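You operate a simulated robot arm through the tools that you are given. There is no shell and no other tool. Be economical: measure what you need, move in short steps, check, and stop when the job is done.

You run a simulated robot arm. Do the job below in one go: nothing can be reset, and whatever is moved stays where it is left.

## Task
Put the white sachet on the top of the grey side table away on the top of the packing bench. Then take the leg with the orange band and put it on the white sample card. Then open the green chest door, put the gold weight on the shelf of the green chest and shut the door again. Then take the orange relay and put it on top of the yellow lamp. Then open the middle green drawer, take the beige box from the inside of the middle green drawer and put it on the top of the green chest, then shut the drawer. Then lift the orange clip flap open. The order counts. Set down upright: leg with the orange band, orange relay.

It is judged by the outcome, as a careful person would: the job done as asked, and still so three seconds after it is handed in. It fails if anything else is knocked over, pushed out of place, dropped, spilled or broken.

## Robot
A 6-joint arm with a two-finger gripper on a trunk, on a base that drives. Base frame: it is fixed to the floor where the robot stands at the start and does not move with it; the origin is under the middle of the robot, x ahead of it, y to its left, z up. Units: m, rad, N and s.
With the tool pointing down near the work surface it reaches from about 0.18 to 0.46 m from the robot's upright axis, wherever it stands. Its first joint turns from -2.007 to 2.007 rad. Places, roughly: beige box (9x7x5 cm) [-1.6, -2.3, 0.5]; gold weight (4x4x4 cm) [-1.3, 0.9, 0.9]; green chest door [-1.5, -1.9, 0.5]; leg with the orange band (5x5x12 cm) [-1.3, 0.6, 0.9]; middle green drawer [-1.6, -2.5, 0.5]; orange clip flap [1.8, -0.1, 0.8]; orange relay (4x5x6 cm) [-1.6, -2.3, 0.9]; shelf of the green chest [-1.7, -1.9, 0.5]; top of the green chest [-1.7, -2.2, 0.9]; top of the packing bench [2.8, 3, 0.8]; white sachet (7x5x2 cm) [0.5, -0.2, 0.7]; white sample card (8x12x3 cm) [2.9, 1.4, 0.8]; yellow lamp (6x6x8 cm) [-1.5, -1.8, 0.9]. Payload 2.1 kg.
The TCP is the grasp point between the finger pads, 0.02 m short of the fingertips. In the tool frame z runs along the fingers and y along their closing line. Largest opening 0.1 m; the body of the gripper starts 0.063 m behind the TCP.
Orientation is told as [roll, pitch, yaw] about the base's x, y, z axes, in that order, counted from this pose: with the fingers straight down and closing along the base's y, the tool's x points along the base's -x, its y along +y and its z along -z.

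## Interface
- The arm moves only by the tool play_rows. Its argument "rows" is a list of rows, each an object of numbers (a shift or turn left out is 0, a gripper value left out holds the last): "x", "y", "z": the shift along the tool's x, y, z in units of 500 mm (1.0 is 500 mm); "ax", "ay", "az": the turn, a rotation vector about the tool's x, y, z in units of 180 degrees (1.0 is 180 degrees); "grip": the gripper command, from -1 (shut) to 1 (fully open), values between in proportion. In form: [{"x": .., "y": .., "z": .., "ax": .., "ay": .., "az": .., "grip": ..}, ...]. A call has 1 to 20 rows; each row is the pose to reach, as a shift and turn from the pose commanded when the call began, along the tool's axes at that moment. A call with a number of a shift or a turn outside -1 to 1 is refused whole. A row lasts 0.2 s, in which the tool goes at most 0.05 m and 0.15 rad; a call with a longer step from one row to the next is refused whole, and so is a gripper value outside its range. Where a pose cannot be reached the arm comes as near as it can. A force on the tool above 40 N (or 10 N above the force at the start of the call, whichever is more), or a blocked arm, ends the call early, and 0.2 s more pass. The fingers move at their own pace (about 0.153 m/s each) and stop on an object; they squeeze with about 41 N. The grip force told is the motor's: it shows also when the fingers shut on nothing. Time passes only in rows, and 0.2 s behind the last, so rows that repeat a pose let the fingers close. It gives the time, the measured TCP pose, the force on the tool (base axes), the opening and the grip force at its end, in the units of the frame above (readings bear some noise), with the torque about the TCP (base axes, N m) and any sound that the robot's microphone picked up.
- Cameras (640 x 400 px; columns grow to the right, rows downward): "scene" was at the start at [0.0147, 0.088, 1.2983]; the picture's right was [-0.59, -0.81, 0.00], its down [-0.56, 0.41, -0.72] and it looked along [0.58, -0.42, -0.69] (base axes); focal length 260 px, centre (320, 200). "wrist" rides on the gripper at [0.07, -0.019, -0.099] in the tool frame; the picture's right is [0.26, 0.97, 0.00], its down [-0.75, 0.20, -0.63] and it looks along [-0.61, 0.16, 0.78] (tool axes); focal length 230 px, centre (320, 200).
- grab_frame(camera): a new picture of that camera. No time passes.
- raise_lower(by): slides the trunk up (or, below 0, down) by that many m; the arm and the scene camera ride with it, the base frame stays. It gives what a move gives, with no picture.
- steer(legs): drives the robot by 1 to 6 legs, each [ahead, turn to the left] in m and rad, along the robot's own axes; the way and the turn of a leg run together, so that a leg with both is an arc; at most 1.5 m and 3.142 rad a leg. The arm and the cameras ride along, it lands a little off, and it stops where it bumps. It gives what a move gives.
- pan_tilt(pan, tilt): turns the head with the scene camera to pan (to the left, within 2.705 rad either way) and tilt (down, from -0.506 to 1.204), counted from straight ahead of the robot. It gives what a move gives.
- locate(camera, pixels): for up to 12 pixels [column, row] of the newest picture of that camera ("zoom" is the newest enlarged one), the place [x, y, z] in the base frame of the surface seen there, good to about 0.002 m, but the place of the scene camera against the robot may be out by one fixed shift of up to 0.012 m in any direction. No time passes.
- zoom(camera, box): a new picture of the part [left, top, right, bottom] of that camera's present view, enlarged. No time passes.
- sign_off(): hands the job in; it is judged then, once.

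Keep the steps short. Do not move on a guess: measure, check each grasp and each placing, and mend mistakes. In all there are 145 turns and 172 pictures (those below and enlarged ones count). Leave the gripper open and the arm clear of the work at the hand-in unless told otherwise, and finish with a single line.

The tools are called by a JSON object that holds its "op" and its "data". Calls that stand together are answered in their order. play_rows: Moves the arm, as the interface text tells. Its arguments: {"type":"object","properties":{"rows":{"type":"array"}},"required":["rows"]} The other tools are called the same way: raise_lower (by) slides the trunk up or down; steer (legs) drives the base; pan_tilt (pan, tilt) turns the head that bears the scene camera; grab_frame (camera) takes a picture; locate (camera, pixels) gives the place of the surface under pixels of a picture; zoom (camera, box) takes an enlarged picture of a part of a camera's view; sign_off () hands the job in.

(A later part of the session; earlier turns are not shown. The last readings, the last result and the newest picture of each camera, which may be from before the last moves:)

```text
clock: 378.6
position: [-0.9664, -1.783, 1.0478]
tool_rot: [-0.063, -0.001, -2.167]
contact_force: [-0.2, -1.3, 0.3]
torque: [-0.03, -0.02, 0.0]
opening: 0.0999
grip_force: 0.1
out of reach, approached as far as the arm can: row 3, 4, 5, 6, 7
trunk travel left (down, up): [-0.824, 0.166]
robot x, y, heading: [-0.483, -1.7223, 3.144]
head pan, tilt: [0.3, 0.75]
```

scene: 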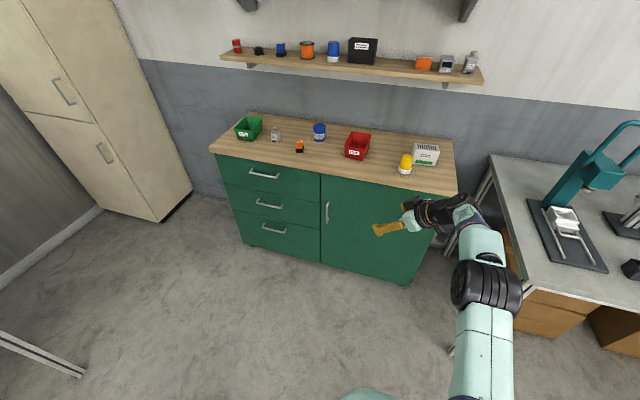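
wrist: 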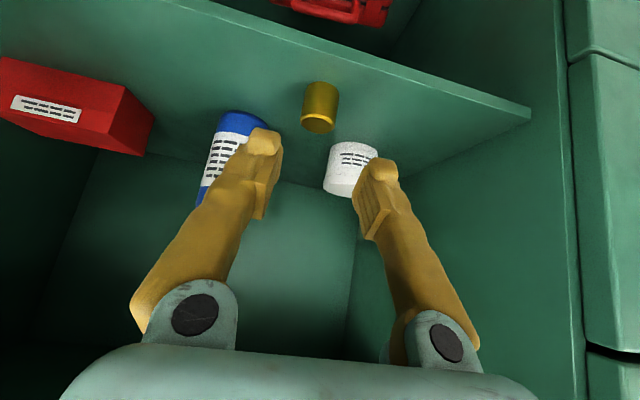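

It levels now. I draw in 0.08 m and turn the yaw back to straight.

{"op": "play_rows", "data": {"rows": [{"x": 0.03, "y": 0.043, "ax": -0.007}, {"x": 0.06, "y": 0.086, "ax": -0.014}, {"x": 0.09, "y": 0.13, "ax": -0.02}, {"x": 0.09, "y": 0.13, "ax": -0.02}]}}

{"op": "play_rows", "data": {"rows": [{"az": 0.0443}, {"az": 0.0886}, {"az": 0.133}, {"az": 0.177}, {"az": 0.2214}, {"az": 0.2657}, {"az": 0.31}, {"az": 0.31}]}}

```text
clock: 379.6
position: [-0.8878, -1.7816, 1.044]
tool_rot: [0.0, -0.004, -2.166]
contact_force: [-0.6, 0.5, 0.0]
torque: [-0.02, 0.01, 0.0]
opening: 0.1002
grip_force: 0.0
trunk travel left (down, up): [-0.824, 0.166]
robot x, y, heading: [-0.4861, -1.7192, 3.141]
head pan, tilt: [0.3, 0.75]
```

```text
clock: 381.4
position: [-0.8876, -1.7794, 1.0432]
tool_rot: [0.0, -0.002, 3.141]
contact_force: [-0.1, 0.2, -0.7]
torque: [0.0, 0.0, -0.01]
opening: 0.1
grip_force: 0.1
trunk travel left (down, up): [-0.824, 0.166]
robot x, y, heading: [-0.4849, -1.7141, 3.142]
head pan, tilt: [0.3, 0.75]
```

Tool is vertical again. I drive in front of the relay.

{"op": "steer", "data": {"legs": [[0, 0.929], [0.69, 0], [0, -0.929], [0.2, 0]]}}

{"op": "grab_frame", "data": {"camera": "wrist"}}

```text
clock: 391.3
position: [-1.4907, -2.3671, 1.0454]
tool_rot: [0.002, -0.002, -3.11]
contact_force: [1.2, 0.2, -0.3]
torque: [0.02, -0.02, 0.01]
opening: 0.1
grip_force: 0.0
trunk travel left (down, up): [-0.824, 0.166]
robot x, y, heading: [-1.0914, -2.2953, -3.112]
head pan, tilt: [0.3, 0.75]
```

```text
80 pictures are left
```

wrist: 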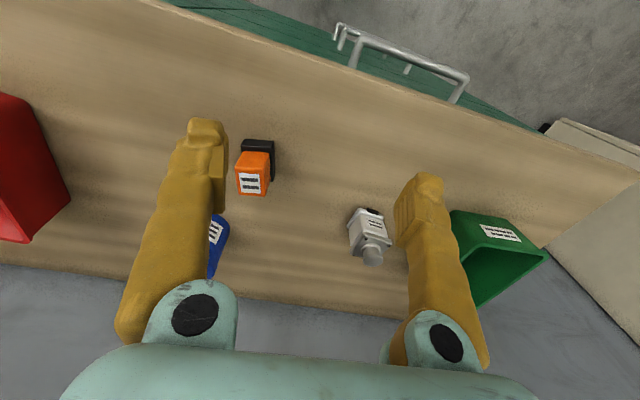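

{"op": "zoom", "data": {"camera": "wrist", "box": [210, 115, 330, 215]}}

{"op": "locate", "data": {"camera": "zoom", "pixels": [[190, 160], [320, 165], [160, 310], [290, 320], [180, 150], [250, 110], [340, 120], [340, 200], [250, 185], [100, 330], [420, 200]]}}

{"op": "pan_tilt", "data": {"pan": -0.45, "tilt": 0.9}}

{"op": "grab_frame", "data": {"camera": "scene"}}

```text
4.00 times, centred on (270, 165) of wrist
```

zoom: 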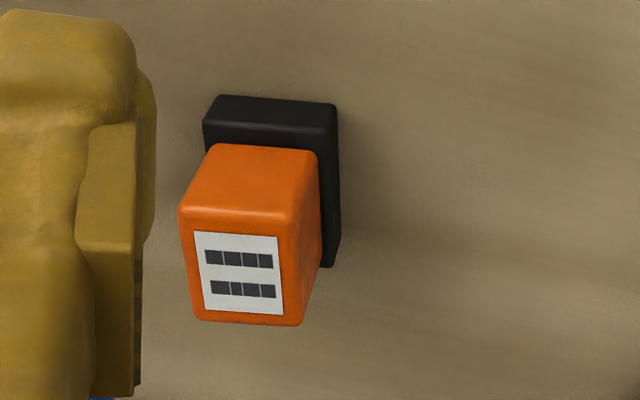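

```text
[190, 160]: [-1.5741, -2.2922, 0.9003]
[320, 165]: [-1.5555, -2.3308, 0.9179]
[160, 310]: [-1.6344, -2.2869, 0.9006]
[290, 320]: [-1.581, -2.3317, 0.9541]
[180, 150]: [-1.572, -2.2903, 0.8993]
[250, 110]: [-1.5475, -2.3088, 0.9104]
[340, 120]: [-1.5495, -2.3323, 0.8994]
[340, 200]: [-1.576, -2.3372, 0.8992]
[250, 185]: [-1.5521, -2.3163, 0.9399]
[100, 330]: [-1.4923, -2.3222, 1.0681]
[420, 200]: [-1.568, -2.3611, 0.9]
```

```text
clock: 392.4
position: [-1.4905, -2.3693, 1.0445]
tool_rot: [0.003, -0.003, -3.111]
contact_force: [-0.6, -0.5, -0.5]
torque: [0.03, -0.02, 0.0]
opening: 0.1003
grip_force: 0.0
trunk travel left (down, up): [-0.824, 0.166]
robot x, y, heading: [-1.0889, -2.2956, -3.108]
head pan, tilt: [-0.45, 0.901]
```

```text
78 pictures are left
```

scene: 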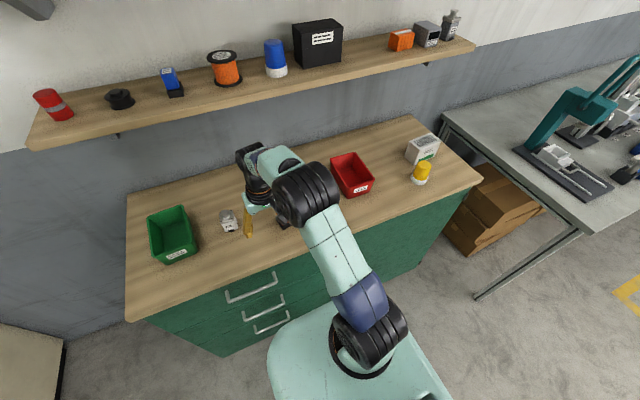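

Counter top z=0.90; relay centre ≈(-1.568,-2.314), top 0.954, body on a black foot. I get its yaw from edge points, and drive 0.06 m closer.

{"op": "locate", "data": {"camera": "zoom", "pixels": [[222, 180], [305, 186], [205, 300], [285, 315], [222, 108], [325, 116], [195, 240], [312, 240]]}}

{"op": "steer", "data": {"legs": [[0.06, 0]]}}

```text
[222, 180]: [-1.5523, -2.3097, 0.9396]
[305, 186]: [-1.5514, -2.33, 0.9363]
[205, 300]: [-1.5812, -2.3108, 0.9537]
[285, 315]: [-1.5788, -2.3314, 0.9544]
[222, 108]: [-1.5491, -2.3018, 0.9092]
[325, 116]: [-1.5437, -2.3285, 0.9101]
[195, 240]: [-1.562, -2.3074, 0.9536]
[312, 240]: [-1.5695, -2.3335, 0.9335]
```

```text
clock: 393.3
position: [-1.5385, -2.3695, 1.0499]
tool_rot: [0.002, -0.011, -3.108]
contact_force: [0.0, -0.9, 0.6]
torque: [0.0, -0.03, -0.01]
opening: 0.1001
grip_force: 0.0
trunk travel left (down, up): [-0.824, 0.166]
robot x, y, heading: [-1.1501, -2.2961, -3.111]
head pan, tilt: [-0.45, 0.901]
```

The arm reads ~13 mm behind where it should be; I check for a contact with a picture.

{"op": "grab_frame", "data": {"camera": "scene"}}

{"op": "grab_frame", "data": {"camera": "wrist"}}

{"op": "play_rows", "data": {"rows": [{"z": 0.0}]}}

```text
77 pictures are left
```

scene: 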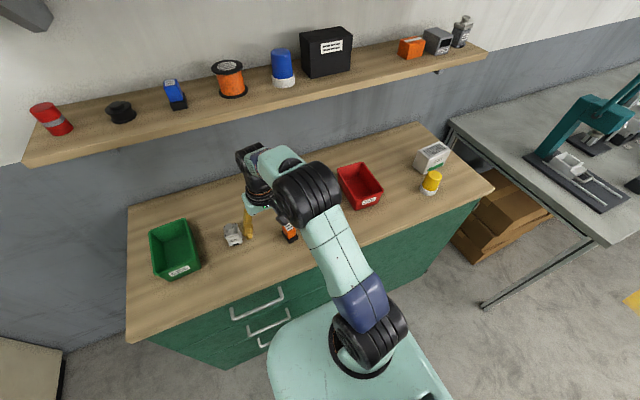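

```text
76 pictures are left
```

wrist: 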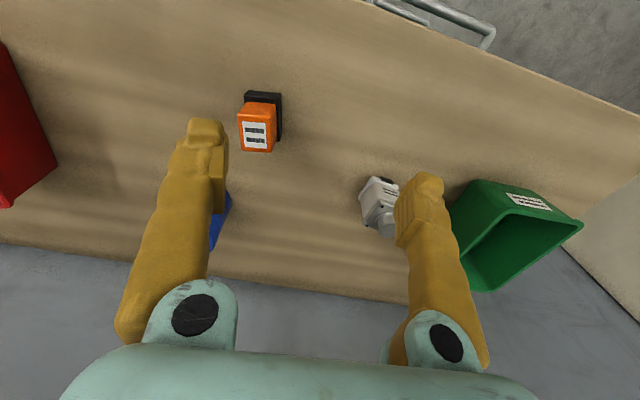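

```text
clock: 393.7
position: [-1.5507, -2.3716, 1.046]
tool_rot: [0.001, -0.001, -3.108]
contact_force: [-0.8, -0.7, 0.0]
torque: [0.0, -0.06, -0.02]
opening: 0.1003
grip_force: 0.0
trunk travel left (down, up): [-0.824, 0.166]
robot x, y, heading: [-1.148, -2.2988, -3.114]
head pan, tilt: [-0.45, 0.901]
```

It was only a transient. I set opening 0.07, move over the relay with slight yaw and descend to z 0.985, then check.

{"op": "play_rows", "data": {"rows": [{"x": -0.012, "y": -0.035, "az": -0.01, "grip": 0.4}, {"x": -0.024, "y": -0.07, "az": -0.02}, {"x": -0.035, "y": -0.106, "az": -0.02}, {"x": -0.035, "y": -0.106, "az": -0.02, "z": 0.06}, {"x": -0.035, "y": -0.106, "az": -0.02, "z": 0.12}, {"x": -0.035, "y": -0.106, "az": -0.02, "z": 0.12}]}}

{"op": "grab_frame", "data": {"camera": "wrist"}}

```text
clock: 395.1
position: [-1.5611, -2.3159, 0.9894]
tool_rot: [0.001, -0.007, -3.045]
contact_force: [-0.6, 0.2, 0.0]
torque: [-0.01, -0.02, 0.0]
opening: 0.07
grip_force: 0.0
trunk travel left (down, up): [-0.824, 0.166]
robot x, y, heading: [-1.1503, -2.2973, -3.108]
head pan, tilt: [-0.45, 0.901]
```

```text
75 pictures are left
```

wrist: 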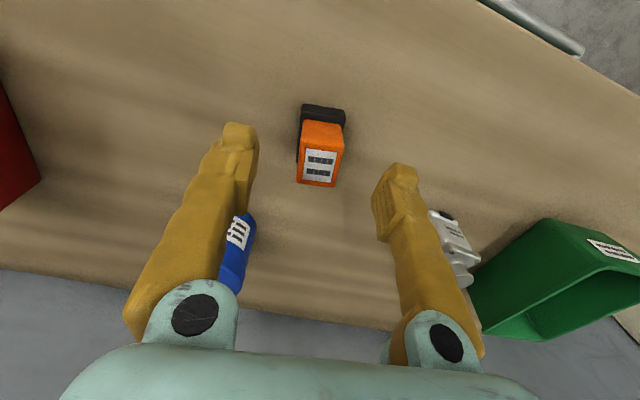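

Aligned. I descend to TCP z≈0.943 and close gently on the orange body.

{"op": "play_rows", "data": {"rows": [{"z": 0.04}, {"z": 0.075}, {"z": 0.086}, {"z": 0.086}, {"z": 0.086, "grip": -1}, {"z": 0.086}, {"z": 0.086}, {"z": 0.086}]}}

{"op": "grab_frame", "data": {"camera": "wrist"}}

```text
clock: 396.9
position: [-1.5637, -2.3177, 0.9436]
tool_rot: [0.001, -0.004, -3.046]
contact_force: [-0.6, 0.4, 0.2]
torque: [0.0, 0.01, -0.01]
opening: 0.0274
grip_force: 41.3
trunk travel left (down, up): [-0.824, 0.166]
robot x, y, heading: [-1.1519, -2.2952, -3.11]
head pan, tilt: [-0.45, 0.901]
```

```text
74 pictures are left
```

wrist: 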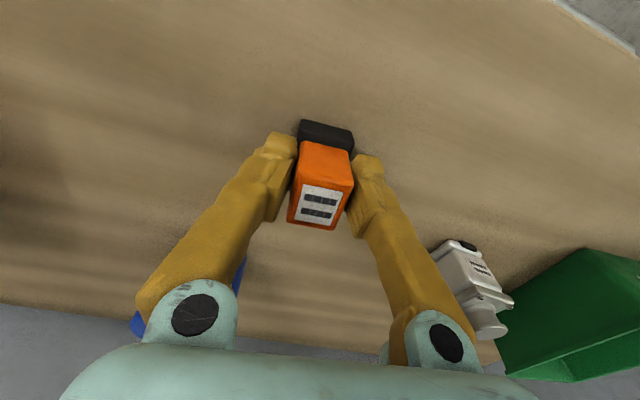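

Held. I lift by the trunk, back off, shift over to in front of the lamp.

{"op": "raise_lower", "data": {"by": 0.13}}

{"op": "steer", "data": {"legs": [[-0.28, 0], [0, -1.602], [0.48, 0], [0, 1.571], [0.12, 0]]}}

{"op": "grab_frame", "data": {"camera": "wrist"}}

{"op": "pan_tilt", "data": {"pan": 0.35, "tilt": 0.8}}

{"op": "grab_frame", "data": {"camera": "scene"}}

```text
clock: 398.5
position: [-1.5643, -2.3167, 1.0741]
tool_rot: [0.001, -0.005, -3.046]
contact_force: [-0.1, -0.2, 0.4]
torque: [0.04, -0.01, 0.0]
opening: 0.0277
grip_force: 41.2
trunk travel left (down, up): [-0.954, 0.036]
robot x, y, heading: [-1.1476, -2.2949, -3.115]
head pan, tilt: [-0.45, 0.901]
```

```text
clock: 411.6
position: [-1.385, -1.7993, 1.0804]
tool_rot: [0.0, -0.017, -3.085]
contact_force: [0.2, 0.9, -0.9]
torque: [0.02, -0.06, -0.03]
opening: 0.0276
grip_force: 41.2
trunk travel left (down, up): [-0.954, 0.036]
robot x, y, heading: [-0.9785, -1.794, 3.135]
head pan, tilt: [-0.45, 0.901]
```

```text
73 pictures are left
```

wrist: 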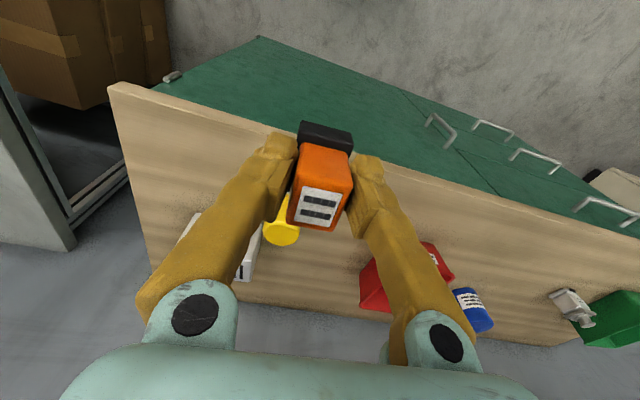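

```text
clock: 412.7
position: [-1.3919, -1.7987, 1.0764]
tool_rot: [0.002, -0.011, -3.083]
contact_force: [-0.8, -0.2, -0.3]
torque: [-0.03, -0.01, -0.01]
opening: 0.0277
grip_force: 40.5
trunk travel left (down, up): [-0.954, 0.036]
robot x, y, heading: [-0.9809, -1.7959, 3.136]
head pan, tilt: [0.351, 0.799]
```

```text
72 pictures are left
```

scene: 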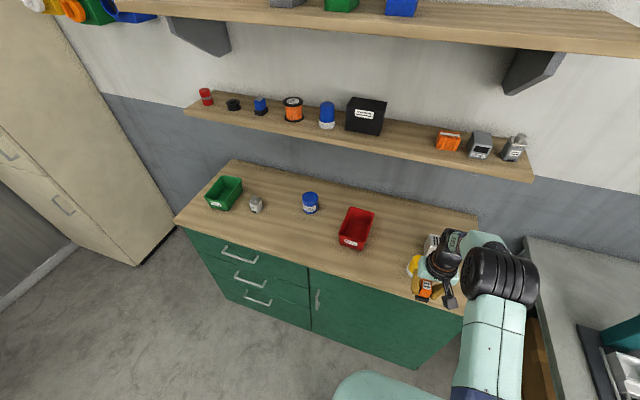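

{"op": "zoom", "data": {"camera": "wrist", "box": [230, 180, 330, 270]}}

{"op": "locate", "data": {"camera": "wrist", "pixels": [[282, 236], [272, 236], [292, 238], [282, 242], [267, 230], [297, 236], [280, 228], [240, 270]]}}

{"op": "locate", "data": {"camera": "scene", "pixels": [[411, 262], [414, 258], [409, 270], [417, 265]]}}

```text
4.44 times, centred on (280, 225) of wrist
```

zoom: 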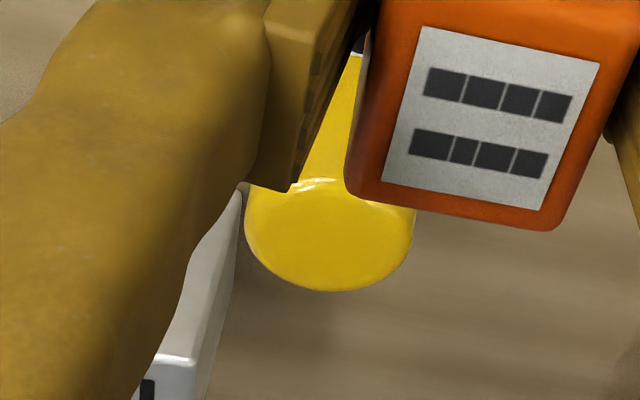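

```text
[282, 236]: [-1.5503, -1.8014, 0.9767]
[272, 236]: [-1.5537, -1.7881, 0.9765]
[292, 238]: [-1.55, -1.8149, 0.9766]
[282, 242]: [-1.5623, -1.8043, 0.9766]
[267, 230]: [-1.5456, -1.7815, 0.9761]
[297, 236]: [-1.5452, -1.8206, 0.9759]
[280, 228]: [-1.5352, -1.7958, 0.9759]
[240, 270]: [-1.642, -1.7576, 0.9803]
```

```text
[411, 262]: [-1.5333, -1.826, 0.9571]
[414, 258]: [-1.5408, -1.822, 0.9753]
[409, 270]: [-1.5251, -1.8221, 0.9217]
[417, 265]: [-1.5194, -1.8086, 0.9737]
```

Lamp top: disc ~4 cm at (-1.544,-1.800), z 0.9765. I drive 0.145 m forward and fine-align above it.

{"op": "steer", "data": {"legs": [[0.145, 0]]}}

{"op": "play_rows", "data": {"rows": [{"z": 0.0}, {"z": 0.0}]}}

```text
clock: 414.0
position: [-1.532, -1.7976, 1.0802]
tool_rot: [0.002, -0.017, -3.082]
contact_force: [-0.3, -0.2, -0.7]
torque: [0.02, 0.06, 0.01]
opening: 0.0274
grip_force: 40.6
trunk travel left (down, up): [-0.954, 0.036]
robot x, y, heading: [-1.1271, -1.796, 3.134]
head pan, tilt: [0.351, 0.799]
```

```text
clock: 414.6
position: [-1.5366, -1.7989, 1.0794]
tool_rot: [0.001, -0.013, -3.082]
contact_force: [0.3, -0.7, -1.4]
torque: [-0.01, -0.01, 0.0]
opening: 0.0275
grip_force: 40.2
trunk travel left (down, up): [-0.954, 0.036]
robot x, y, heading: [-1.1261, -1.7931, 3.138]
head pan, tilt: [0.351, 0.799]
```

{"op": "play_rows", "data": {"rows": [{"z": 0.03}, {"z": 0.06}, {"z": 0.08}, {"z": 0.095}, {"z": 0.1}, {"z": 0.1}, {"z": 0.1}, {"z": 0.1}]}}

{"op": "grab_frame", "data": {"camera": "wrist"}}

{"op": "zoom", "data": {"camera": "scene", "box": [340, 200, 560, 380]}}

```text
clock: 416.4
position: [-1.5372, -1.799, 1.0269]
tool_rot: [0.003, -0.009, -3.082]
contact_force: [0.6, 0.1, -0.5]
torque: [0.01, 0.02, 0.02]
opening: 0.0276
grip_force: 41.0
trunk travel left (down, up): [-0.954, 0.036]
robot x, y, heading: [-1.1276, -1.7956, 3.136]
head pan, tilt: [0.351, 0.799]
```

```text
70 pictures are left
```

wrist: 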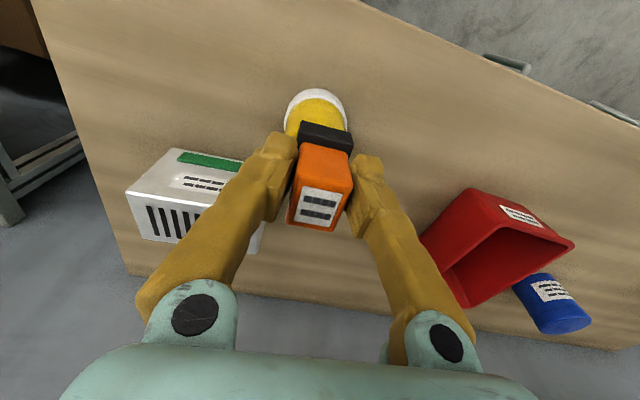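

```text
2.22 times, centred on (450, 290) of scene
```

zoom: 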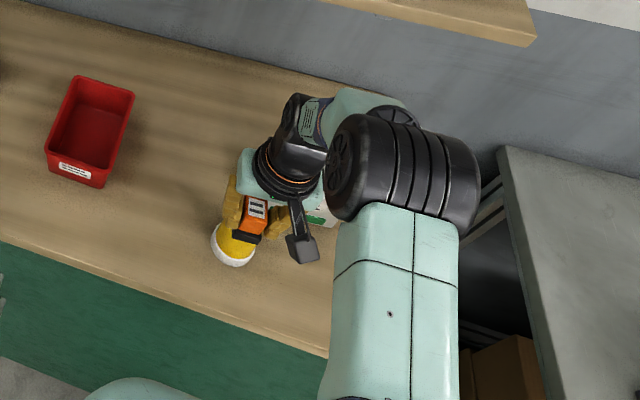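

I verify the centring: lamp base rim vs. relay's foot.

{"op": "locate", "data": {"camera": "wrist", "pixels": [[316, 92], [288, 112], [345, 108], [303, 128], [350, 135], [327, 127], [318, 108], [300, 140]]}}

{"op": "zoom", "data": {"camera": "wrist", "box": [260, 75, 380, 165]}}

```text
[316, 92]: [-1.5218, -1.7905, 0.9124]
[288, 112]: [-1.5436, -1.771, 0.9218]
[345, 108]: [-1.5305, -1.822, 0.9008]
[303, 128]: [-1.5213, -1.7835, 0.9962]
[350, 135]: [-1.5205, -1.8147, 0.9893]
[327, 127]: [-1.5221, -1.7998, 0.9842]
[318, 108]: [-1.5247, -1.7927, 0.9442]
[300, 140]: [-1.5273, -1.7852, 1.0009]
```

```text
4.44 times, centred on (320, 120) of wrist
```

zoom: 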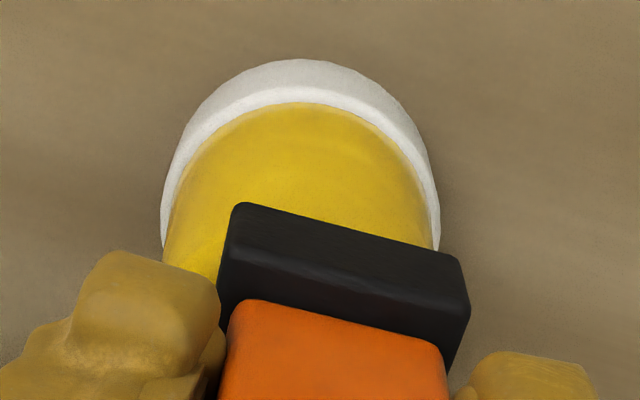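

Foot front edge -1.5215, centred over the lamp within a few mm. I lower the ~7 mm in small steps.

{"op": "play_rows", "data": {"rows": [{"z": 0.004, "x": -0.002}, {"z": 0.008, "x": -0.004}, {"z": 0.01, "x": -0.004}, {"z": 0.011, "x": -0.004}, {"z": 0.011, "x": -0.004}]}}

```text
clock: 417.6
position: [-1.5408, -1.7986, 1.0231]
tool_rot: [0.002, -0.008, -3.082]
contact_force: [-0.1, -0.8, -0.6]
torque: [0.03, 0.02, -0.02]
opening: 0.0276
grip_force: 40.4
trunk travel left (down, up): [-0.954, 0.036]
robot x, y, heading: [-1.1271, -1.7948, 3.133]
head pan, tilt: [0.351, 0.799]
```

{"op": "play_rows", "data": {"rows": [{"z": 0.003}, {"z": 0.005}, {"z": 0.006}, {"z": 0.006}]}}

```text
clock: 418.6
position: [-1.5402, -1.7993, 1.0212]
tool_rot: [0.002, -0.018, -3.083]
contact_force: [-7.1, -0.6, 36.1]
torque: [-0.09, 0.39, -0.01]
opening: 0.0275
grip_force: 40.7
trunk travel left (down, up): [-0.954, 0.036]
robot x, y, heading: [-1.1253, -1.7912, 3.132]
head pan, tilt: [0.351, 0.799]
```

Firm contact (36 N). I ease up 1.5 mm and re-read.

{"op": "play_rows", "data": {"rows": [{"z": -0.003}, {"z": -0.004}, {"z": -0.004}]}}

```text
clock: 419.4
position: [-1.5396, -1.7987, 1.0201]
tool_rot: [0.001, -0.013, -3.083]
contact_force: [-6.4, 1.8, 26.4]
torque: [0.1, 0.4, -0.04]
opening: 0.0274
grip_force: 41.0
trunk travel left (down, up): [-0.954, 0.036]
robot x, y, heading: [-1.1244, -1.7941, 3.133]
head pan, tilt: [0.351, 0.799]
```

{"op": "play_rows", "data": {"rows": [{"z": -0.003, "ay": 0.002}, {"z": -0.006, "ay": 0.003}, {"z": -0.006, "ay": 0.003}]}}

```text
clock: 420.2
position: [-1.5402, -1.7989, 1.0227]
tool_rot: [0.0, 0.002, -3.082]
contact_force: [-0.3, 0.1, -1.2]
torque: [0.02, 0.0, -0.01]
opening: 0.0275
grip_force: 41.0
trunk travel left (down, up): [-0.954, 0.036]
robot x, y, heading: [-1.126, -1.7919, 3.129]
head pan, tilt: [0.351, 0.799]
```

Level now and just off the surface. I lower 1.5 mm.

{"op": "play_rows", "data": {"rows": [{"z": 0.0015}, {"z": 0.003}, {"z": 0.003}]}}

```text
clock: 421.0
position: [-1.5401, -1.7977, 1.0214]
tool_rot: [0.001, 0.001, -3.081]
contact_force: [0.2, 0.6, -1.4]
torque: [-0.02, 0.01, -0.01]
opening: 0.0274
grip_force: 41.1
trunk travel left (down, up): [-0.954, 0.036]
robot x, y, heading: [-1.1237, -1.7933, 3.137]
head pan, tilt: [0.351, 0.799]
```

{"op": "play_rows", "data": {"rows": [{"z": 0.0015}, {"z": 0.0025}, {"z": 0.0025}]}}

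```text
clock: 421.8
position: [-1.5417, -1.7988, 1.0206]
tool_rot: [0.001, -0.001, -3.082]
contact_force: [0.0, 0.8, 4.3]
torque: [0.01, 0.06, 0.01]
opening: 0.0276
grip_force: 40.5
trunk travel left (down, up): [-0.954, 0.036]
robot x, y, heading: [-1.1269, -1.7939, 3.131]
head pan, tilt: [0.351, 0.799]
```

Light contact (5 N). I open evenly and rise straight up.

{"op": "play_rows", "data": {"rows": [{"grip": -0.25}, {}, {"grip": 0.2}, {}, {"z": -0.03}, {"z": -0.07}]}}

{"op": "grab_frame", "data": {"camera": "wrist"}}

```text
clock: 423.2
position: [-1.54, -1.7992, 1.0558]
tool_rot: [0.002, 0.0, -3.083]
contact_force: [-0.9, 1.1, 0.0]
torque: [0.01, 0.0, 0.02]
opening: 0.06
grip_force: 0.0
trunk travel left (down, up): [-0.954, 0.036]
robot x, y, heading: [-1.1242, -1.7915, 3.135]
head pan, tilt: [0.351, 0.799]
```

```text
67 pictures are left
```

wrist: 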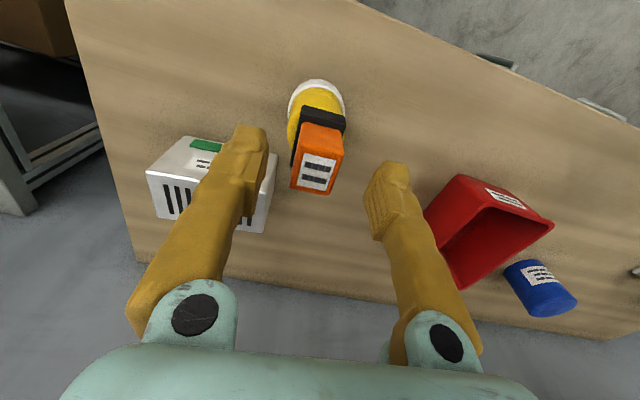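

The relay stands on the lamp. Next the middle drawer: I rise, back off, drive in front of the drawers, turn the tool by 90° (to close vertically) and tilt it forward at handle height.

{"op": "play_rows", "data": {"rows": [{"z": -0.06}, {"z": -0.12}]}}

{"op": "steer", "data": {"legs": [[-0.37, 0], [0, 1.571], [0.68, 0], [0, -1.571]]}}

{"op": "play_rows", "data": {"rows": [{"az": -0.0455, "grip": 0.6}, {"az": -0.091}, {"az": -0.1365}, {"az": -0.182}, {"az": -0.2275}, {"az": -0.273}, {"az": -0.3185}, {"az": -0.364}, {"az": -0.4095}, {"az": -0.455}, {"az": -0.5}]}}

{"op": "raise_lower", "data": {"by": -0.68}}

{"op": "grab_frame", "data": {"camera": "scene"}}

```text
clock: 423.8
position: [-1.5387, -1.7973, 1.1187]
tool_rot: [0.0, -0.001, -3.083]
contact_force: [0.3, -0.3, -0.2]
torque: [-0.02, 0.0, 0.06]
opening: 0.0601
grip_force: 0.0
trunk travel left (down, up): [-0.954, 0.036]
robot x, y, heading: [-1.1251, -1.791, 3.131]
head pan, tilt: [0.351, 0.799]
```

```text
clock: 437.2
position: [-1.153, -2.4937, 1.1165]
tool_rot: [0.003, -0.001, -3.03]
contact_force: [0.2, 0.8, 0.3]
torque: [0.01, 0.0, 0.01]
opening: 0.0601
grip_force: 0.1
trunk travel left (down, up): [-0.954, 0.036]
robot x, y, heading: [-0.7429, -2.4699, -3.097]
head pan, tilt: [0.351, 0.799]
```

```text
clock: 439.6
position: [-1.1528, -2.4929, 1.1167]
tool_rot: [-0.002, 0.0, -1.455]
contact_force: [0.2, 0.2, 0.0]
torque: [0.03, 0.02, 0.01]
opening: 0.0798
grip_force: 0.0
trunk travel left (down, up): [-0.954, 0.036]
robot x, y, heading: [-0.7409, -2.473, -3.099]
head pan, tilt: [0.351, 0.799]
```

```text
refused: -0.68 is not a number from -0.4 to 0.4
```

```text
66 pictures are left
```

scene: 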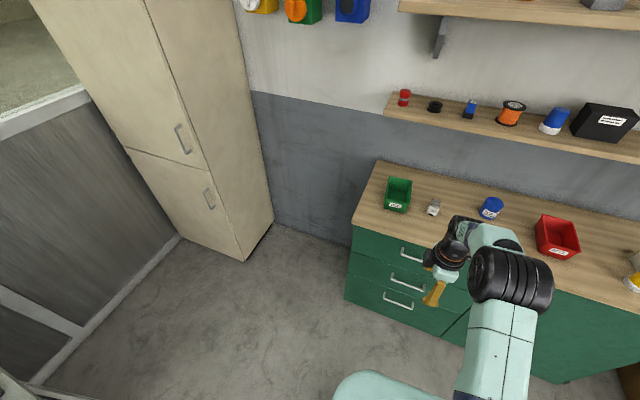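

I lower in two parts, square up the heading and tool yaw, then tilt forward.

{"op": "raise_lower", "data": {"by": -0.4}}

{"op": "steer", "data": {"legs": [[0, -0.043]]}}

{"op": "raise_lower", "data": {"by": -0.245}}

{"op": "play_rows", "data": {"rows": [{"az": 0.0235}, {"az": 0.0235}]}}

{"op": "play_rows", "data": {"rows": [{"ax": 0.0417, "y": -0.022, "z": -0.02}, {"ax": 0.0833, "y": -0.044, "z": -0.04}, {"ax": 0.125, "y": -0.066, "z": -0.06}, {"ax": 0.1667, "y": -0.088, "z": -0.08}, {"ax": 0.2083, "y": -0.11, "z": -0.1}, {"ax": 0.25, "y": -0.132, "z": -0.12}, {"ax": 0.2917, "y": -0.154, "z": -0.14}, {"ax": 0.3333, "y": -0.176, "z": -0.16}, {"ax": 0.375, "y": -0.198, "z": -0.18}, {"ax": 0.4167, "y": -0.22, "z": -0.2}, {"ax": 0.4583, "y": -0.24, "z": -0.22}, {"ax": 0.5, "y": -0.26, "z": -0.24}, {"ax": 0.5, "y": -0.26, "z": -0.24}]}}

{"op": "grab_frame", "data": {"camera": "wrist"}}

{"op": "pan_tilt", "data": {"pan": 0, "tilt": 0.6}}

{"op": "grab_frame", "data": {"camera": "scene"}}

```text
clock: 443.4
position: [-1.1521, -2.4931, 0.7155]
tool_rot: [-0.003, -0.002, -1.459]
contact_force: [0.0, -1.1, 0.6]
torque: [0.01, 0.0, 0.02]
opening: 0.0803
grip_force: 0.1
trunk travel left (down, up): [-0.554, 0.436]
robot x, y, heading: [-0.7413, -2.4681, -3.096]
head pan, tilt: [0.351, 0.799]
```

```text
clock: 444.2
position: [-1.153, -2.4772, 0.7177]
tool_rot: [-0.001, -0.002, -1.498]
contact_force: [0.1, 0.3, -0.4]
torque: [0.02, 0.01, 0.03]
opening: 0.0795
grip_force: 0.1
trunk travel left (down, up): [-0.554, 0.436]
robot x, y, heading: [-0.7396, -2.4697, -3.138]
head pan, tilt: [0.351, 0.799]
```

```text
clock: 446.8
position: [-1.1536, -2.4779, 0.4718]
tool_rot: [-0.001, -0.001, -1.498]
contact_force: [0.0, -1.2, 0.5]
torque: [-0.01, 0.03, 0.0]
opening: 0.0803
grip_force: 0.2
trunk travel left (down, up): [-0.309, 0.681]
robot x, y, heading: [-0.74, -2.4686, -3.136]
head pan, tilt: [0.351, 0.799]
```

```text
clock: 447.4
position: [-1.1532, -2.4769, 0.4713]
tool_rot: [-0.001, -0.002, -1.574]
contact_force: [-0.1, 0.0, -0.3]
torque: [0.01, 0.05, -0.05]
opening: 0.0797
grip_force: 0.1
trunk travel left (down, up): [-0.309, 0.681]
robot x, y, heading: [-0.74, -2.4704, -3.134]
head pan, tilt: [0.351, 0.799]
```

```text
clock: 450.1
position: [-1.2829, -2.4749, 0.5922]
tool_rot: [-1.575, -0.003, -1.573]
contact_force: [-0.6, -0.1, -1.0]
torque: [0.0, 0.01, 0.01]
opening: 0.08
grip_force: 0.1
out of reach, approached as far as the arm can: row 5
trunk travel left (down, up): [-0.309, 0.681]
robot x, y, heading: [-0.7403, -2.4657, -3.132]
head pan, tilt: [0.351, 0.799]
```

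```text
65 pictures are left
```

wrist: 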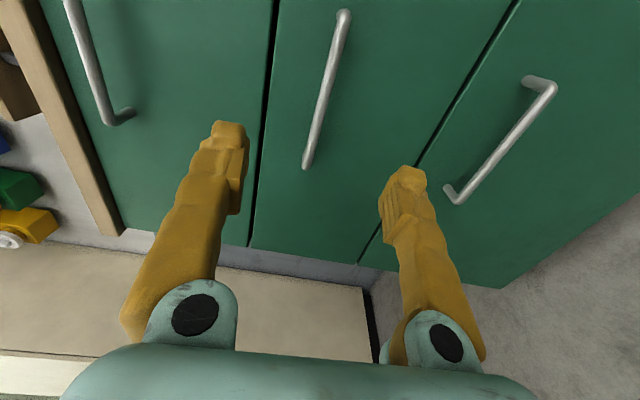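

```text
clock: 451.0
position: [-1.2835, -2.4753, 0.5922]
tool_rot: [-1.573, -0.002, -1.573]
contact_force: [0.4, -0.1, 0.1]
torque: [-0.01, 0.01, 0.0]
opening: 0.0801
grip_force: 0.0
trunk travel left (down, up): [-0.309, 0.681]
robot x, y, heading: [-0.7406, -2.4718, -3.14]
head pan, tilt: [0.0, 0.6]
```

```text
64 pictures are left
```

scene: 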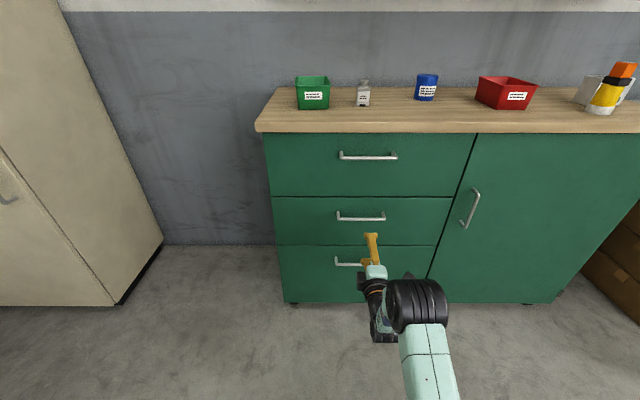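

The tool faces the middle handle. I locate its bar.

{"op": "locate", "data": {"camera": "wrist", "pixels": [[341, 25], [328, 75], [318, 115], [308, 160], [290, 100], [350, 130], [440, 170]]}}

{"op": "locate", "data": {"camera": "scene", "pixels": [[360, 217], [380, 217], [340, 217], [400, 215], [440, 220], [272, 220]]}}

```text
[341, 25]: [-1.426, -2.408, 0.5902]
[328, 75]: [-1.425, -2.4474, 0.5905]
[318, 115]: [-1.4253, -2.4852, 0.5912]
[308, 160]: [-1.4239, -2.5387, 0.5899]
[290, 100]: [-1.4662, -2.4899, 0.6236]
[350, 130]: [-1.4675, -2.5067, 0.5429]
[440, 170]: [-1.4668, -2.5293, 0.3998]
```

```text
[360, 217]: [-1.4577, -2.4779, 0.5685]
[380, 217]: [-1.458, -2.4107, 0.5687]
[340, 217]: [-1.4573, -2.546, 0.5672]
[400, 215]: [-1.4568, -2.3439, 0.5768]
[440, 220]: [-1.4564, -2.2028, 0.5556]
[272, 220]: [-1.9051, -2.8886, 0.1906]
```

Bar centre ≈ x -1.43, z 0.5905. I advance 0.145 m, close on it, and pull by reversing the base 0.30 m.

{"op": "play_rows", "data": {"rows": [{"z": 0.07}, {"z": 0.14}, {"z": 0.21}, {"z": 0.27}, {"z": 0.29}, {"z": 0.29, "grip": -1}, {"z": 0.29}, {"z": 0.29}, {"z": 0.29}]}}

{"op": "steer", "data": {"legs": [[-0.15, 0], [-0.15, 0]]}}

{"op": "grab_frame", "data": {"camera": "scene"}}

```text
clock: 453.0
position: [-1.4276, -2.4759, 0.5899]
tool_rot: [-1.569, -0.001, -1.574]
contact_force: [-2.2, 0.6, -5.4]
torque: [0.02, -0.06, 0.08]
opening: 0.0057
grip_force: 33.1
trunk travel left (down, up): [-0.309, 0.681]
robot x, y, heading: [-0.739, -2.4693, -3.136]
head pan, tilt: [0.0, 0.6]
```

```text
clock: 455.3
position: [-1.129, -2.476, 0.59]
tool_rot: [-1.57, 0.0, -1.572]
contact_force: [0.7, -2.9, -8.9]
torque: [-0.01, -0.04, 0.06]
opening: 0.0058
grip_force: 33.7
trunk travel left (down, up): [-0.309, 0.681]
robot x, y, heading: [-0.4406, -2.4667, -3.141]
head pan, tilt: [0.0, 0.6]
```

```text
63 pictures are left
```

scene: 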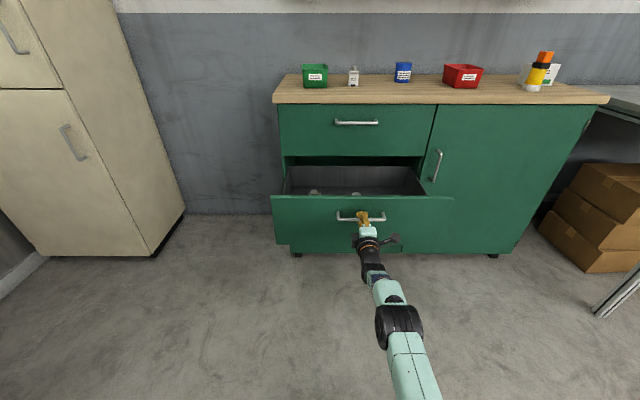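

Drawer is open 0.30 m. I release, draw back, tilt the tool down again, raise the trunk, and look into the drawer.

{"op": "play_rows", "data": {"rows": [{"grip": 0.6}, {}, {}, {"z": -0.08}, {"z": -0.16}, {"z": -0.24}, {"z": -0.3}]}}

{"op": "play_rows", "data": {"rows": [{"ax": -0.0417, "z": -0.022, "y": 0.02}, {"ax": -0.0833, "z": -0.044, "y": 0.04}, {"ax": -0.125, "z": -0.066, "y": 0.06}, {"ax": -0.1667, "z": -0.088, "y": 0.08}, {"ax": -0.2083, "z": -0.11, "y": 0.1}, {"ax": -0.25, "z": -0.132, "y": 0.12}, {"ax": -0.2917, "z": -0.154, "y": 0.14}, {"ax": -0.3333, "z": -0.176, "y": 0.16}, {"ax": -0.375, "z": -0.198, "y": 0.18}, {"ax": -0.4167, "z": -0.22, "y": 0.2}, {"ax": -0.4583, "z": -0.24, "y": 0.22}, {"ax": -0.5, "z": -0.26, "y": 0.24}, {"ax": -0.5, "z": -0.26, "y": 0.24}]}}

{"op": "raise_lower", "data": {"by": 0.4}}

{"op": "pan_tilt", "data": {"pan": -0.1, "tilt": 0.7}}

{"op": "grab_frame", "data": {"camera": "scene"}}

{"op": "zoom", "data": {"camera": "scene", "box": [200, 130, 480, 305]}}

```text
clock: 456.9
position: [-0.977, -2.476, 0.5912]
tool_rot: [-1.573, -0.001, -1.572]
contact_force: [0.2, -0.1, -0.3]
torque: [0.0, -0.01, 0.0]
opening: 0.0799
grip_force: 0.0
trunk travel left (down, up): [-0.309, 0.681]
robot x, y, heading: [-0.4385, -2.4669, -3.135]
head pan, tilt: [0.0, 0.6]
```

```text
clock: 459.7
position: [-0.8487, -2.4749, 0.4704]
tool_rot: [0.003, -0.003, -1.572]
contact_force: [-0.5, -0.1, 0.6]
torque: [-0.03, -0.03, -0.01]
opening: 0.0799
grip_force: 0.0
trunk travel left (down, up): [-0.309, 0.681]
robot x, y, heading: [-0.4399, -2.471, -3.129]
head pan, tilt: [0.0, 0.6]
```

```text
clock: 463.6
position: [-0.8497, -2.4759, 0.8699]
tool_rot: [0.0, -0.002, -1.574]
contact_force: [0.3, 0.5, -0.1]
torque: [0.02, -0.02, 0.02]
opening: 0.0798
grip_force: 0.0
trunk travel left (down, up): [-0.709, 0.281]
robot x, y, heading: [-0.4365, -2.4711, -3.137]
head pan, tilt: [0.0, 0.6]
```

```text
clock: 464.2
position: [-0.8486, -2.477, 0.8721]
tool_rot: [0.001, -0.003, -1.573]
contact_force: [-0.2, -0.4, -0.2]
torque: [-0.01, -0.05, 0.01]
opening: 0.08
grip_force: 0.1
trunk travel left (down, up): [-0.709, 0.281]
robot x, y, heading: [-0.4443, -2.4653, -3.134]
head pan, tilt: [-0.099, 0.7]
```

```text
62 pictures are left
```

scene: 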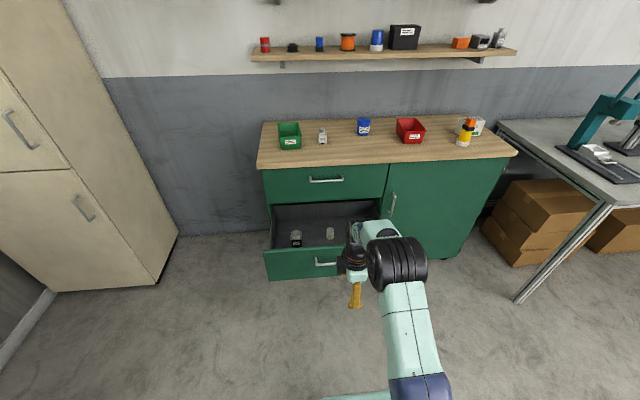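

```text
2.29 times, centred on (340, 218) of scene
```

zoom: 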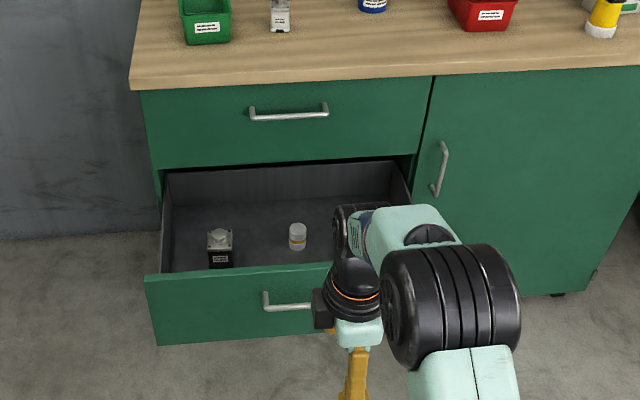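

The box must be behind the arm (right side of the drawer). I drive nearer at y≈-2.31, turn the tool back to the standard yaw, and look from wrist and scene.

{"op": "steer", "data": {"legs": [[0, -0.373], [0.4, 0], [0, 0.366]]}}

{"op": "play_rows", "data": {"rows": [{"az": 0.0455}, {"az": 0.091}, {"az": 0.1365}, {"az": 0.182}, {"az": 0.2275}, {"az": 0.273}, {"az": 0.3185}, {"az": 0.364}, {"az": 0.4095}, {"az": 0.455}, {"az": 0.5, "grip": 1}]}}

{"op": "grab_frame", "data": {"camera": "wrist"}}

{"op": "pan_tilt", "data": {"pan": -0.1, "tilt": 0.95}}

{"op": "grab_frame", "data": {"camera": "scene"}}

```text
clock: 469.0
position: [-1.2291, -2.328, 0.8712]
tool_rot: [0.001, -0.002, -1.582]
contact_force: [-0.3, 1.2, -0.8]
torque: [0.04, -0.01, -0.01]
opening: 0.0802
grip_force: 0.0
trunk travel left (down, up): [-0.709, 0.281]
robot x, y, heading: [-0.8208, -2.3202, 3.139]
head pan, tilt: [-0.099, 0.7]
```

```text
clock: 471.4
position: [-1.2291, -2.3286, 0.8713]
tool_rot: [0.002, -0.001, 3.13]
contact_force: [-0.1, -0.6, 0.5]
torque: [0.02, 0.03, 0.01]
opening: 0.1
grip_force: 0.1
trunk travel left (down, up): [-0.709, 0.281]
robot x, y, heading: [-0.8185, -2.3229, 3.139]
head pan, tilt: [-0.099, 0.7]
```

```text
60 pictures are left
```

wrist: 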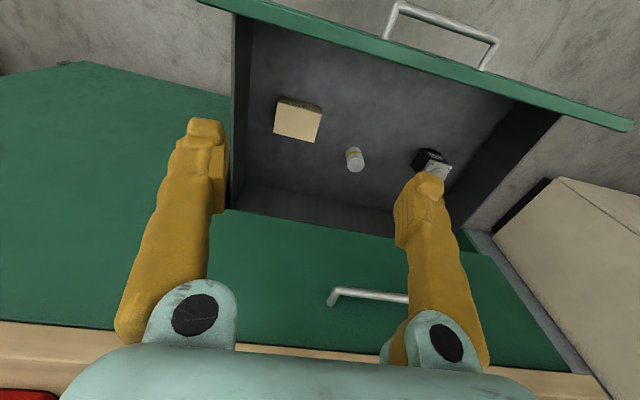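

```text
clock: 472.2
position: [-1.23, -2.3273, 0.8708]
tool_rot: [0.001, 0.0, 3.133]
contact_force: [0.7, -0.6, 0.1]
torque: [0.0, 0.03, 0.0]
opening: 0.1
grip_force: 0.0
trunk travel left (down, up): [-0.709, 0.281]
robot x, y, heading: [-0.8219, -2.3217, 3.138]
head pan, tilt: [-0.099, 0.949]
```

```text
59 pictures are left
```

scene: 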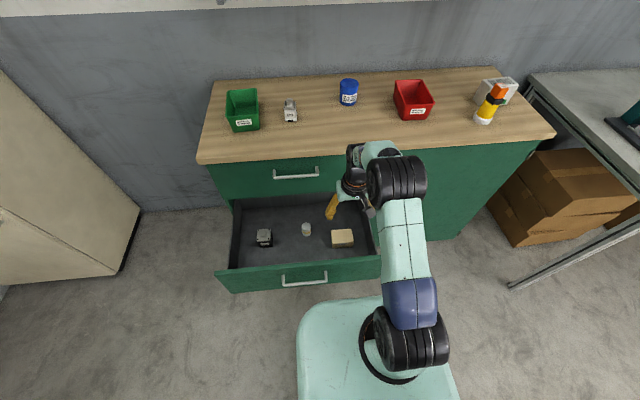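

Now I see the beige box: wrist (298,118). I locate its corners, the drawer edges, and free room on the chest top.

{"op": "locate", "data": {"camera": "wrist", "pixels": [[275, 132], [313, 140], [321, 112], [281, 104], [298, 122], [300, 102], [240, 170], [300, 160], [420, 55], [354, 158]]}}

{"op": "locate", "data": {"camera": "scene", "pixels": [[335, 232], [353, 232], [353, 246], [333, 246], [348, 100], [413, 110], [430, 105], [320, 140], [380, 130], [350, 130], [395, 85], [300, 265]]}}

{"op": "zoom", "data": {"camera": "wrist", "box": [240, 80, 360, 170]}}

```text
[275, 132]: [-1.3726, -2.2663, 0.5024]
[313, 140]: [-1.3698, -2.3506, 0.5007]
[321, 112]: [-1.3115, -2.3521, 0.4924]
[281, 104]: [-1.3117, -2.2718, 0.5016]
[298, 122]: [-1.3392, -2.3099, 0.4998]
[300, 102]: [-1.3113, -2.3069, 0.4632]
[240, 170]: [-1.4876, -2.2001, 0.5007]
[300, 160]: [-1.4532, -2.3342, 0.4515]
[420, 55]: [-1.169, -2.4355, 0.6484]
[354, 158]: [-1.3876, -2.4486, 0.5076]
```

```text
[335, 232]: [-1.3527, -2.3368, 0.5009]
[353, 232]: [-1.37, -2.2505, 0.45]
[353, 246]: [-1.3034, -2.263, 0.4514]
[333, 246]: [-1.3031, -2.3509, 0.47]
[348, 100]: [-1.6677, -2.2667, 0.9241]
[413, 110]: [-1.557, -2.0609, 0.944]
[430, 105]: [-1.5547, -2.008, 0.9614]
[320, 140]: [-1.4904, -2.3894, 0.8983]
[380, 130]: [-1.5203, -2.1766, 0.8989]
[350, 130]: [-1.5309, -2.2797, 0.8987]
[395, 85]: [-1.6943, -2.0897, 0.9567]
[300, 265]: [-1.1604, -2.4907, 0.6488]
```

```text
4.44 times, centred on (300, 125) of wrist
```

zoom: 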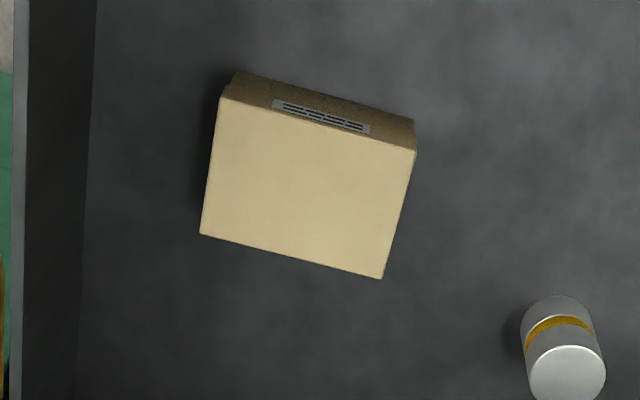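

Box centre (-1.343,-2.309), top 0.5015, 8.8 cm along y. I drive 0.1 m nearer, align, and lower to just above it, then check.

{"op": "steer", "data": {"legs": [[0.1, 0]]}}

{"op": "play_rows", "data": {"rows": [{"x": -0.013, "y": -0.018}, {"x": -0.026, "y": -0.036}, {"x": -0.026, "y": -0.036}]}}

{"op": "raise_lower", "data": {"by": -0.31}}

{"op": "grab_frame", "data": {"camera": "wrist"}}

{"op": "locate", "data": {"camera": "wrist", "pixels": [[320, 130], [320, 100], [250, 110], [390, 130], [300, 160], [340, 70]]}}

```text
clock: 473.3
position: [-1.3291, -2.327, 0.8708]
tool_rot: [0.001, -0.001, 3.132]
contact_force: [-0.4, -0.4, -0.1]
torque: [-0.02, -0.03, -0.03]
opening: 0.1001
grip_force: 0.1
trunk travel left (down, up): [-0.709, 0.281]
robot x, y, heading: [-0.9226, -2.323, 3.138]
head pan, tilt: [-0.099, 0.949]
```

```text
clock: 474.1
position: [-1.3425, -2.3086, 0.8711]
tool_rot: [0.001, 0.001, 3.13]
contact_force: [0.2, 0.6, 0.5]
torque: [-0.01, 0.02, 0.0]
opening: 0.0999
grip_force: 0.0
trunk travel left (down, up): [-0.709, 0.281]
robot x, y, heading: [-0.921, -2.3199, 3.144]
head pan, tilt: [-0.099, 0.949]
```

```text
clock: 477.2
position: [-1.342, -2.3082, 0.5614]
tool_rot: [0.001, 0.001, 3.129]
contact_force: [0.2, 0.5, 0.8]
torque: [-0.03, 0.01, 0.0]
opening: 0.0999
grip_force: 0.1
trunk travel left (down, up): [-0.399, 0.591]
robot x, y, heading: [-0.9208, -2.3223, 3.142]
head pan, tilt: [-0.099, 0.949]
```

```text
57 pictures are left
```

wrist: 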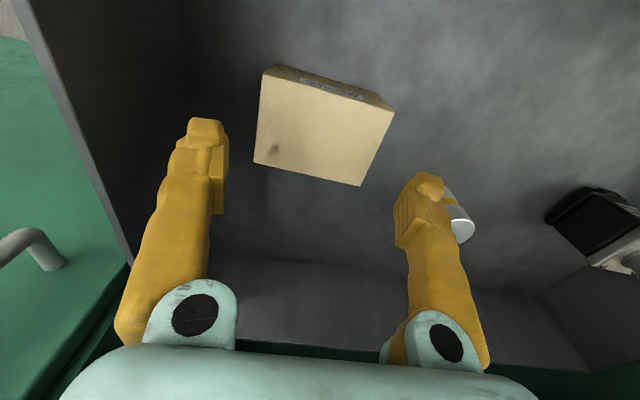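

```text
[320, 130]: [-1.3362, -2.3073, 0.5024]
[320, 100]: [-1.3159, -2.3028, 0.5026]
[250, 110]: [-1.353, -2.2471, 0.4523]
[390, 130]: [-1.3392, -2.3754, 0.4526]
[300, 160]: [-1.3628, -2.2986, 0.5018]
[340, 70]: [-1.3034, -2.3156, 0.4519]
```

Well aligned (TCP y -2.308). I descend to z 0.484, close, and lift with the trunk.

{"op": "play_rows", "data": {"rows": [{"z": 0.04}, {"z": 0.08}, {"z": 0.11}, {"z": 0.14}, {"z": 0.155}, {"z": 0.155, "grip": -1}, {"z": 0.155}, {"z": 0.155}, {"z": 0.155}]}}

{"op": "raise_lower", "data": {"by": 0.4}}

{"op": "raise_lower", "data": {"by": 0.1}}

{"op": "grab_frame", "data": {"camera": "wrist"}}

{"op": "grab_frame", "data": {"camera": "scene"}}

```text
clock: 478.7
position: [-1.3437, -2.3069, 0.4892]
tool_rot: [0.001, -0.016, 3.13]
contact_force: [-2.7, -1.5, 27.9]
torque: [-0.12, -0.93, 0.0]
opening: 0.0985
grip_force: 41.0
trunk travel left (down, up): [-0.399, 0.591]
robot x, y, heading: [-0.9237, -2.3216, 3.141]
head pan, tilt: [-0.099, 0.949]
stopped in row 7: the force on the tool passed its limit at 41 N (the readings are from after the stop); the commanded pose is now the measured one
```

```text
clock: 482.5
position: [-1.3436, -2.3078, 0.8855]
tool_rot: [0.003, -0.01, 3.129]
contact_force: [0.6, -0.5, -0.9]
torque: [-0.02, -0.01, -0.03]
opening: 0.0983
grip_force: 40.8
trunk travel left (down, up): [-0.799, 0.191]
robot x, y, heading: [-0.9199, -2.3202, 3.14]
head pan, tilt: [-0.099, 0.949]
```

```text
clock: 483.8
position: [-1.343, -2.3083, 0.9855]
tool_rot: [0.001, -0.008, 3.128]
contact_force: [0.3, -0.6, -1.1]
torque: [0.0, -0.02, 0.02]
opening: 0.0979
grip_force: 41.2
trunk travel left (down, up): [-0.899, 0.091]
robot x, y, heading: [-0.922, -2.3185, 3.142]
head pan, tilt: [-0.099, 0.949]
```

```text
56 pictures are left
```

wrist: 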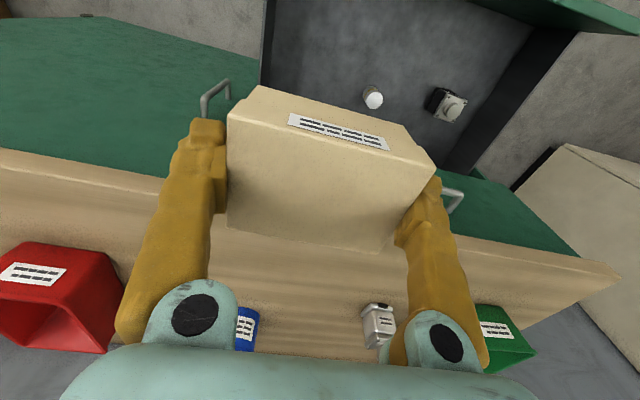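

```text
55 pictures are left
```

scene: 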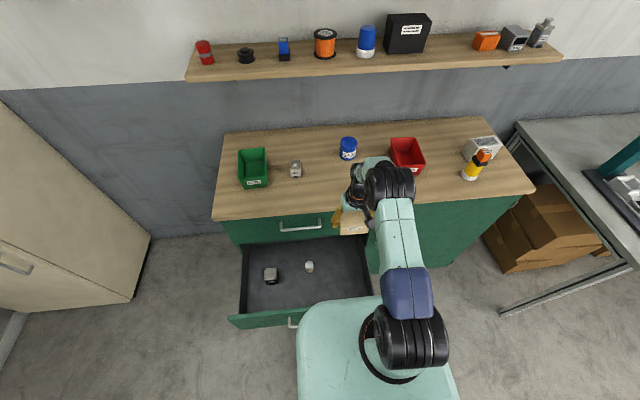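

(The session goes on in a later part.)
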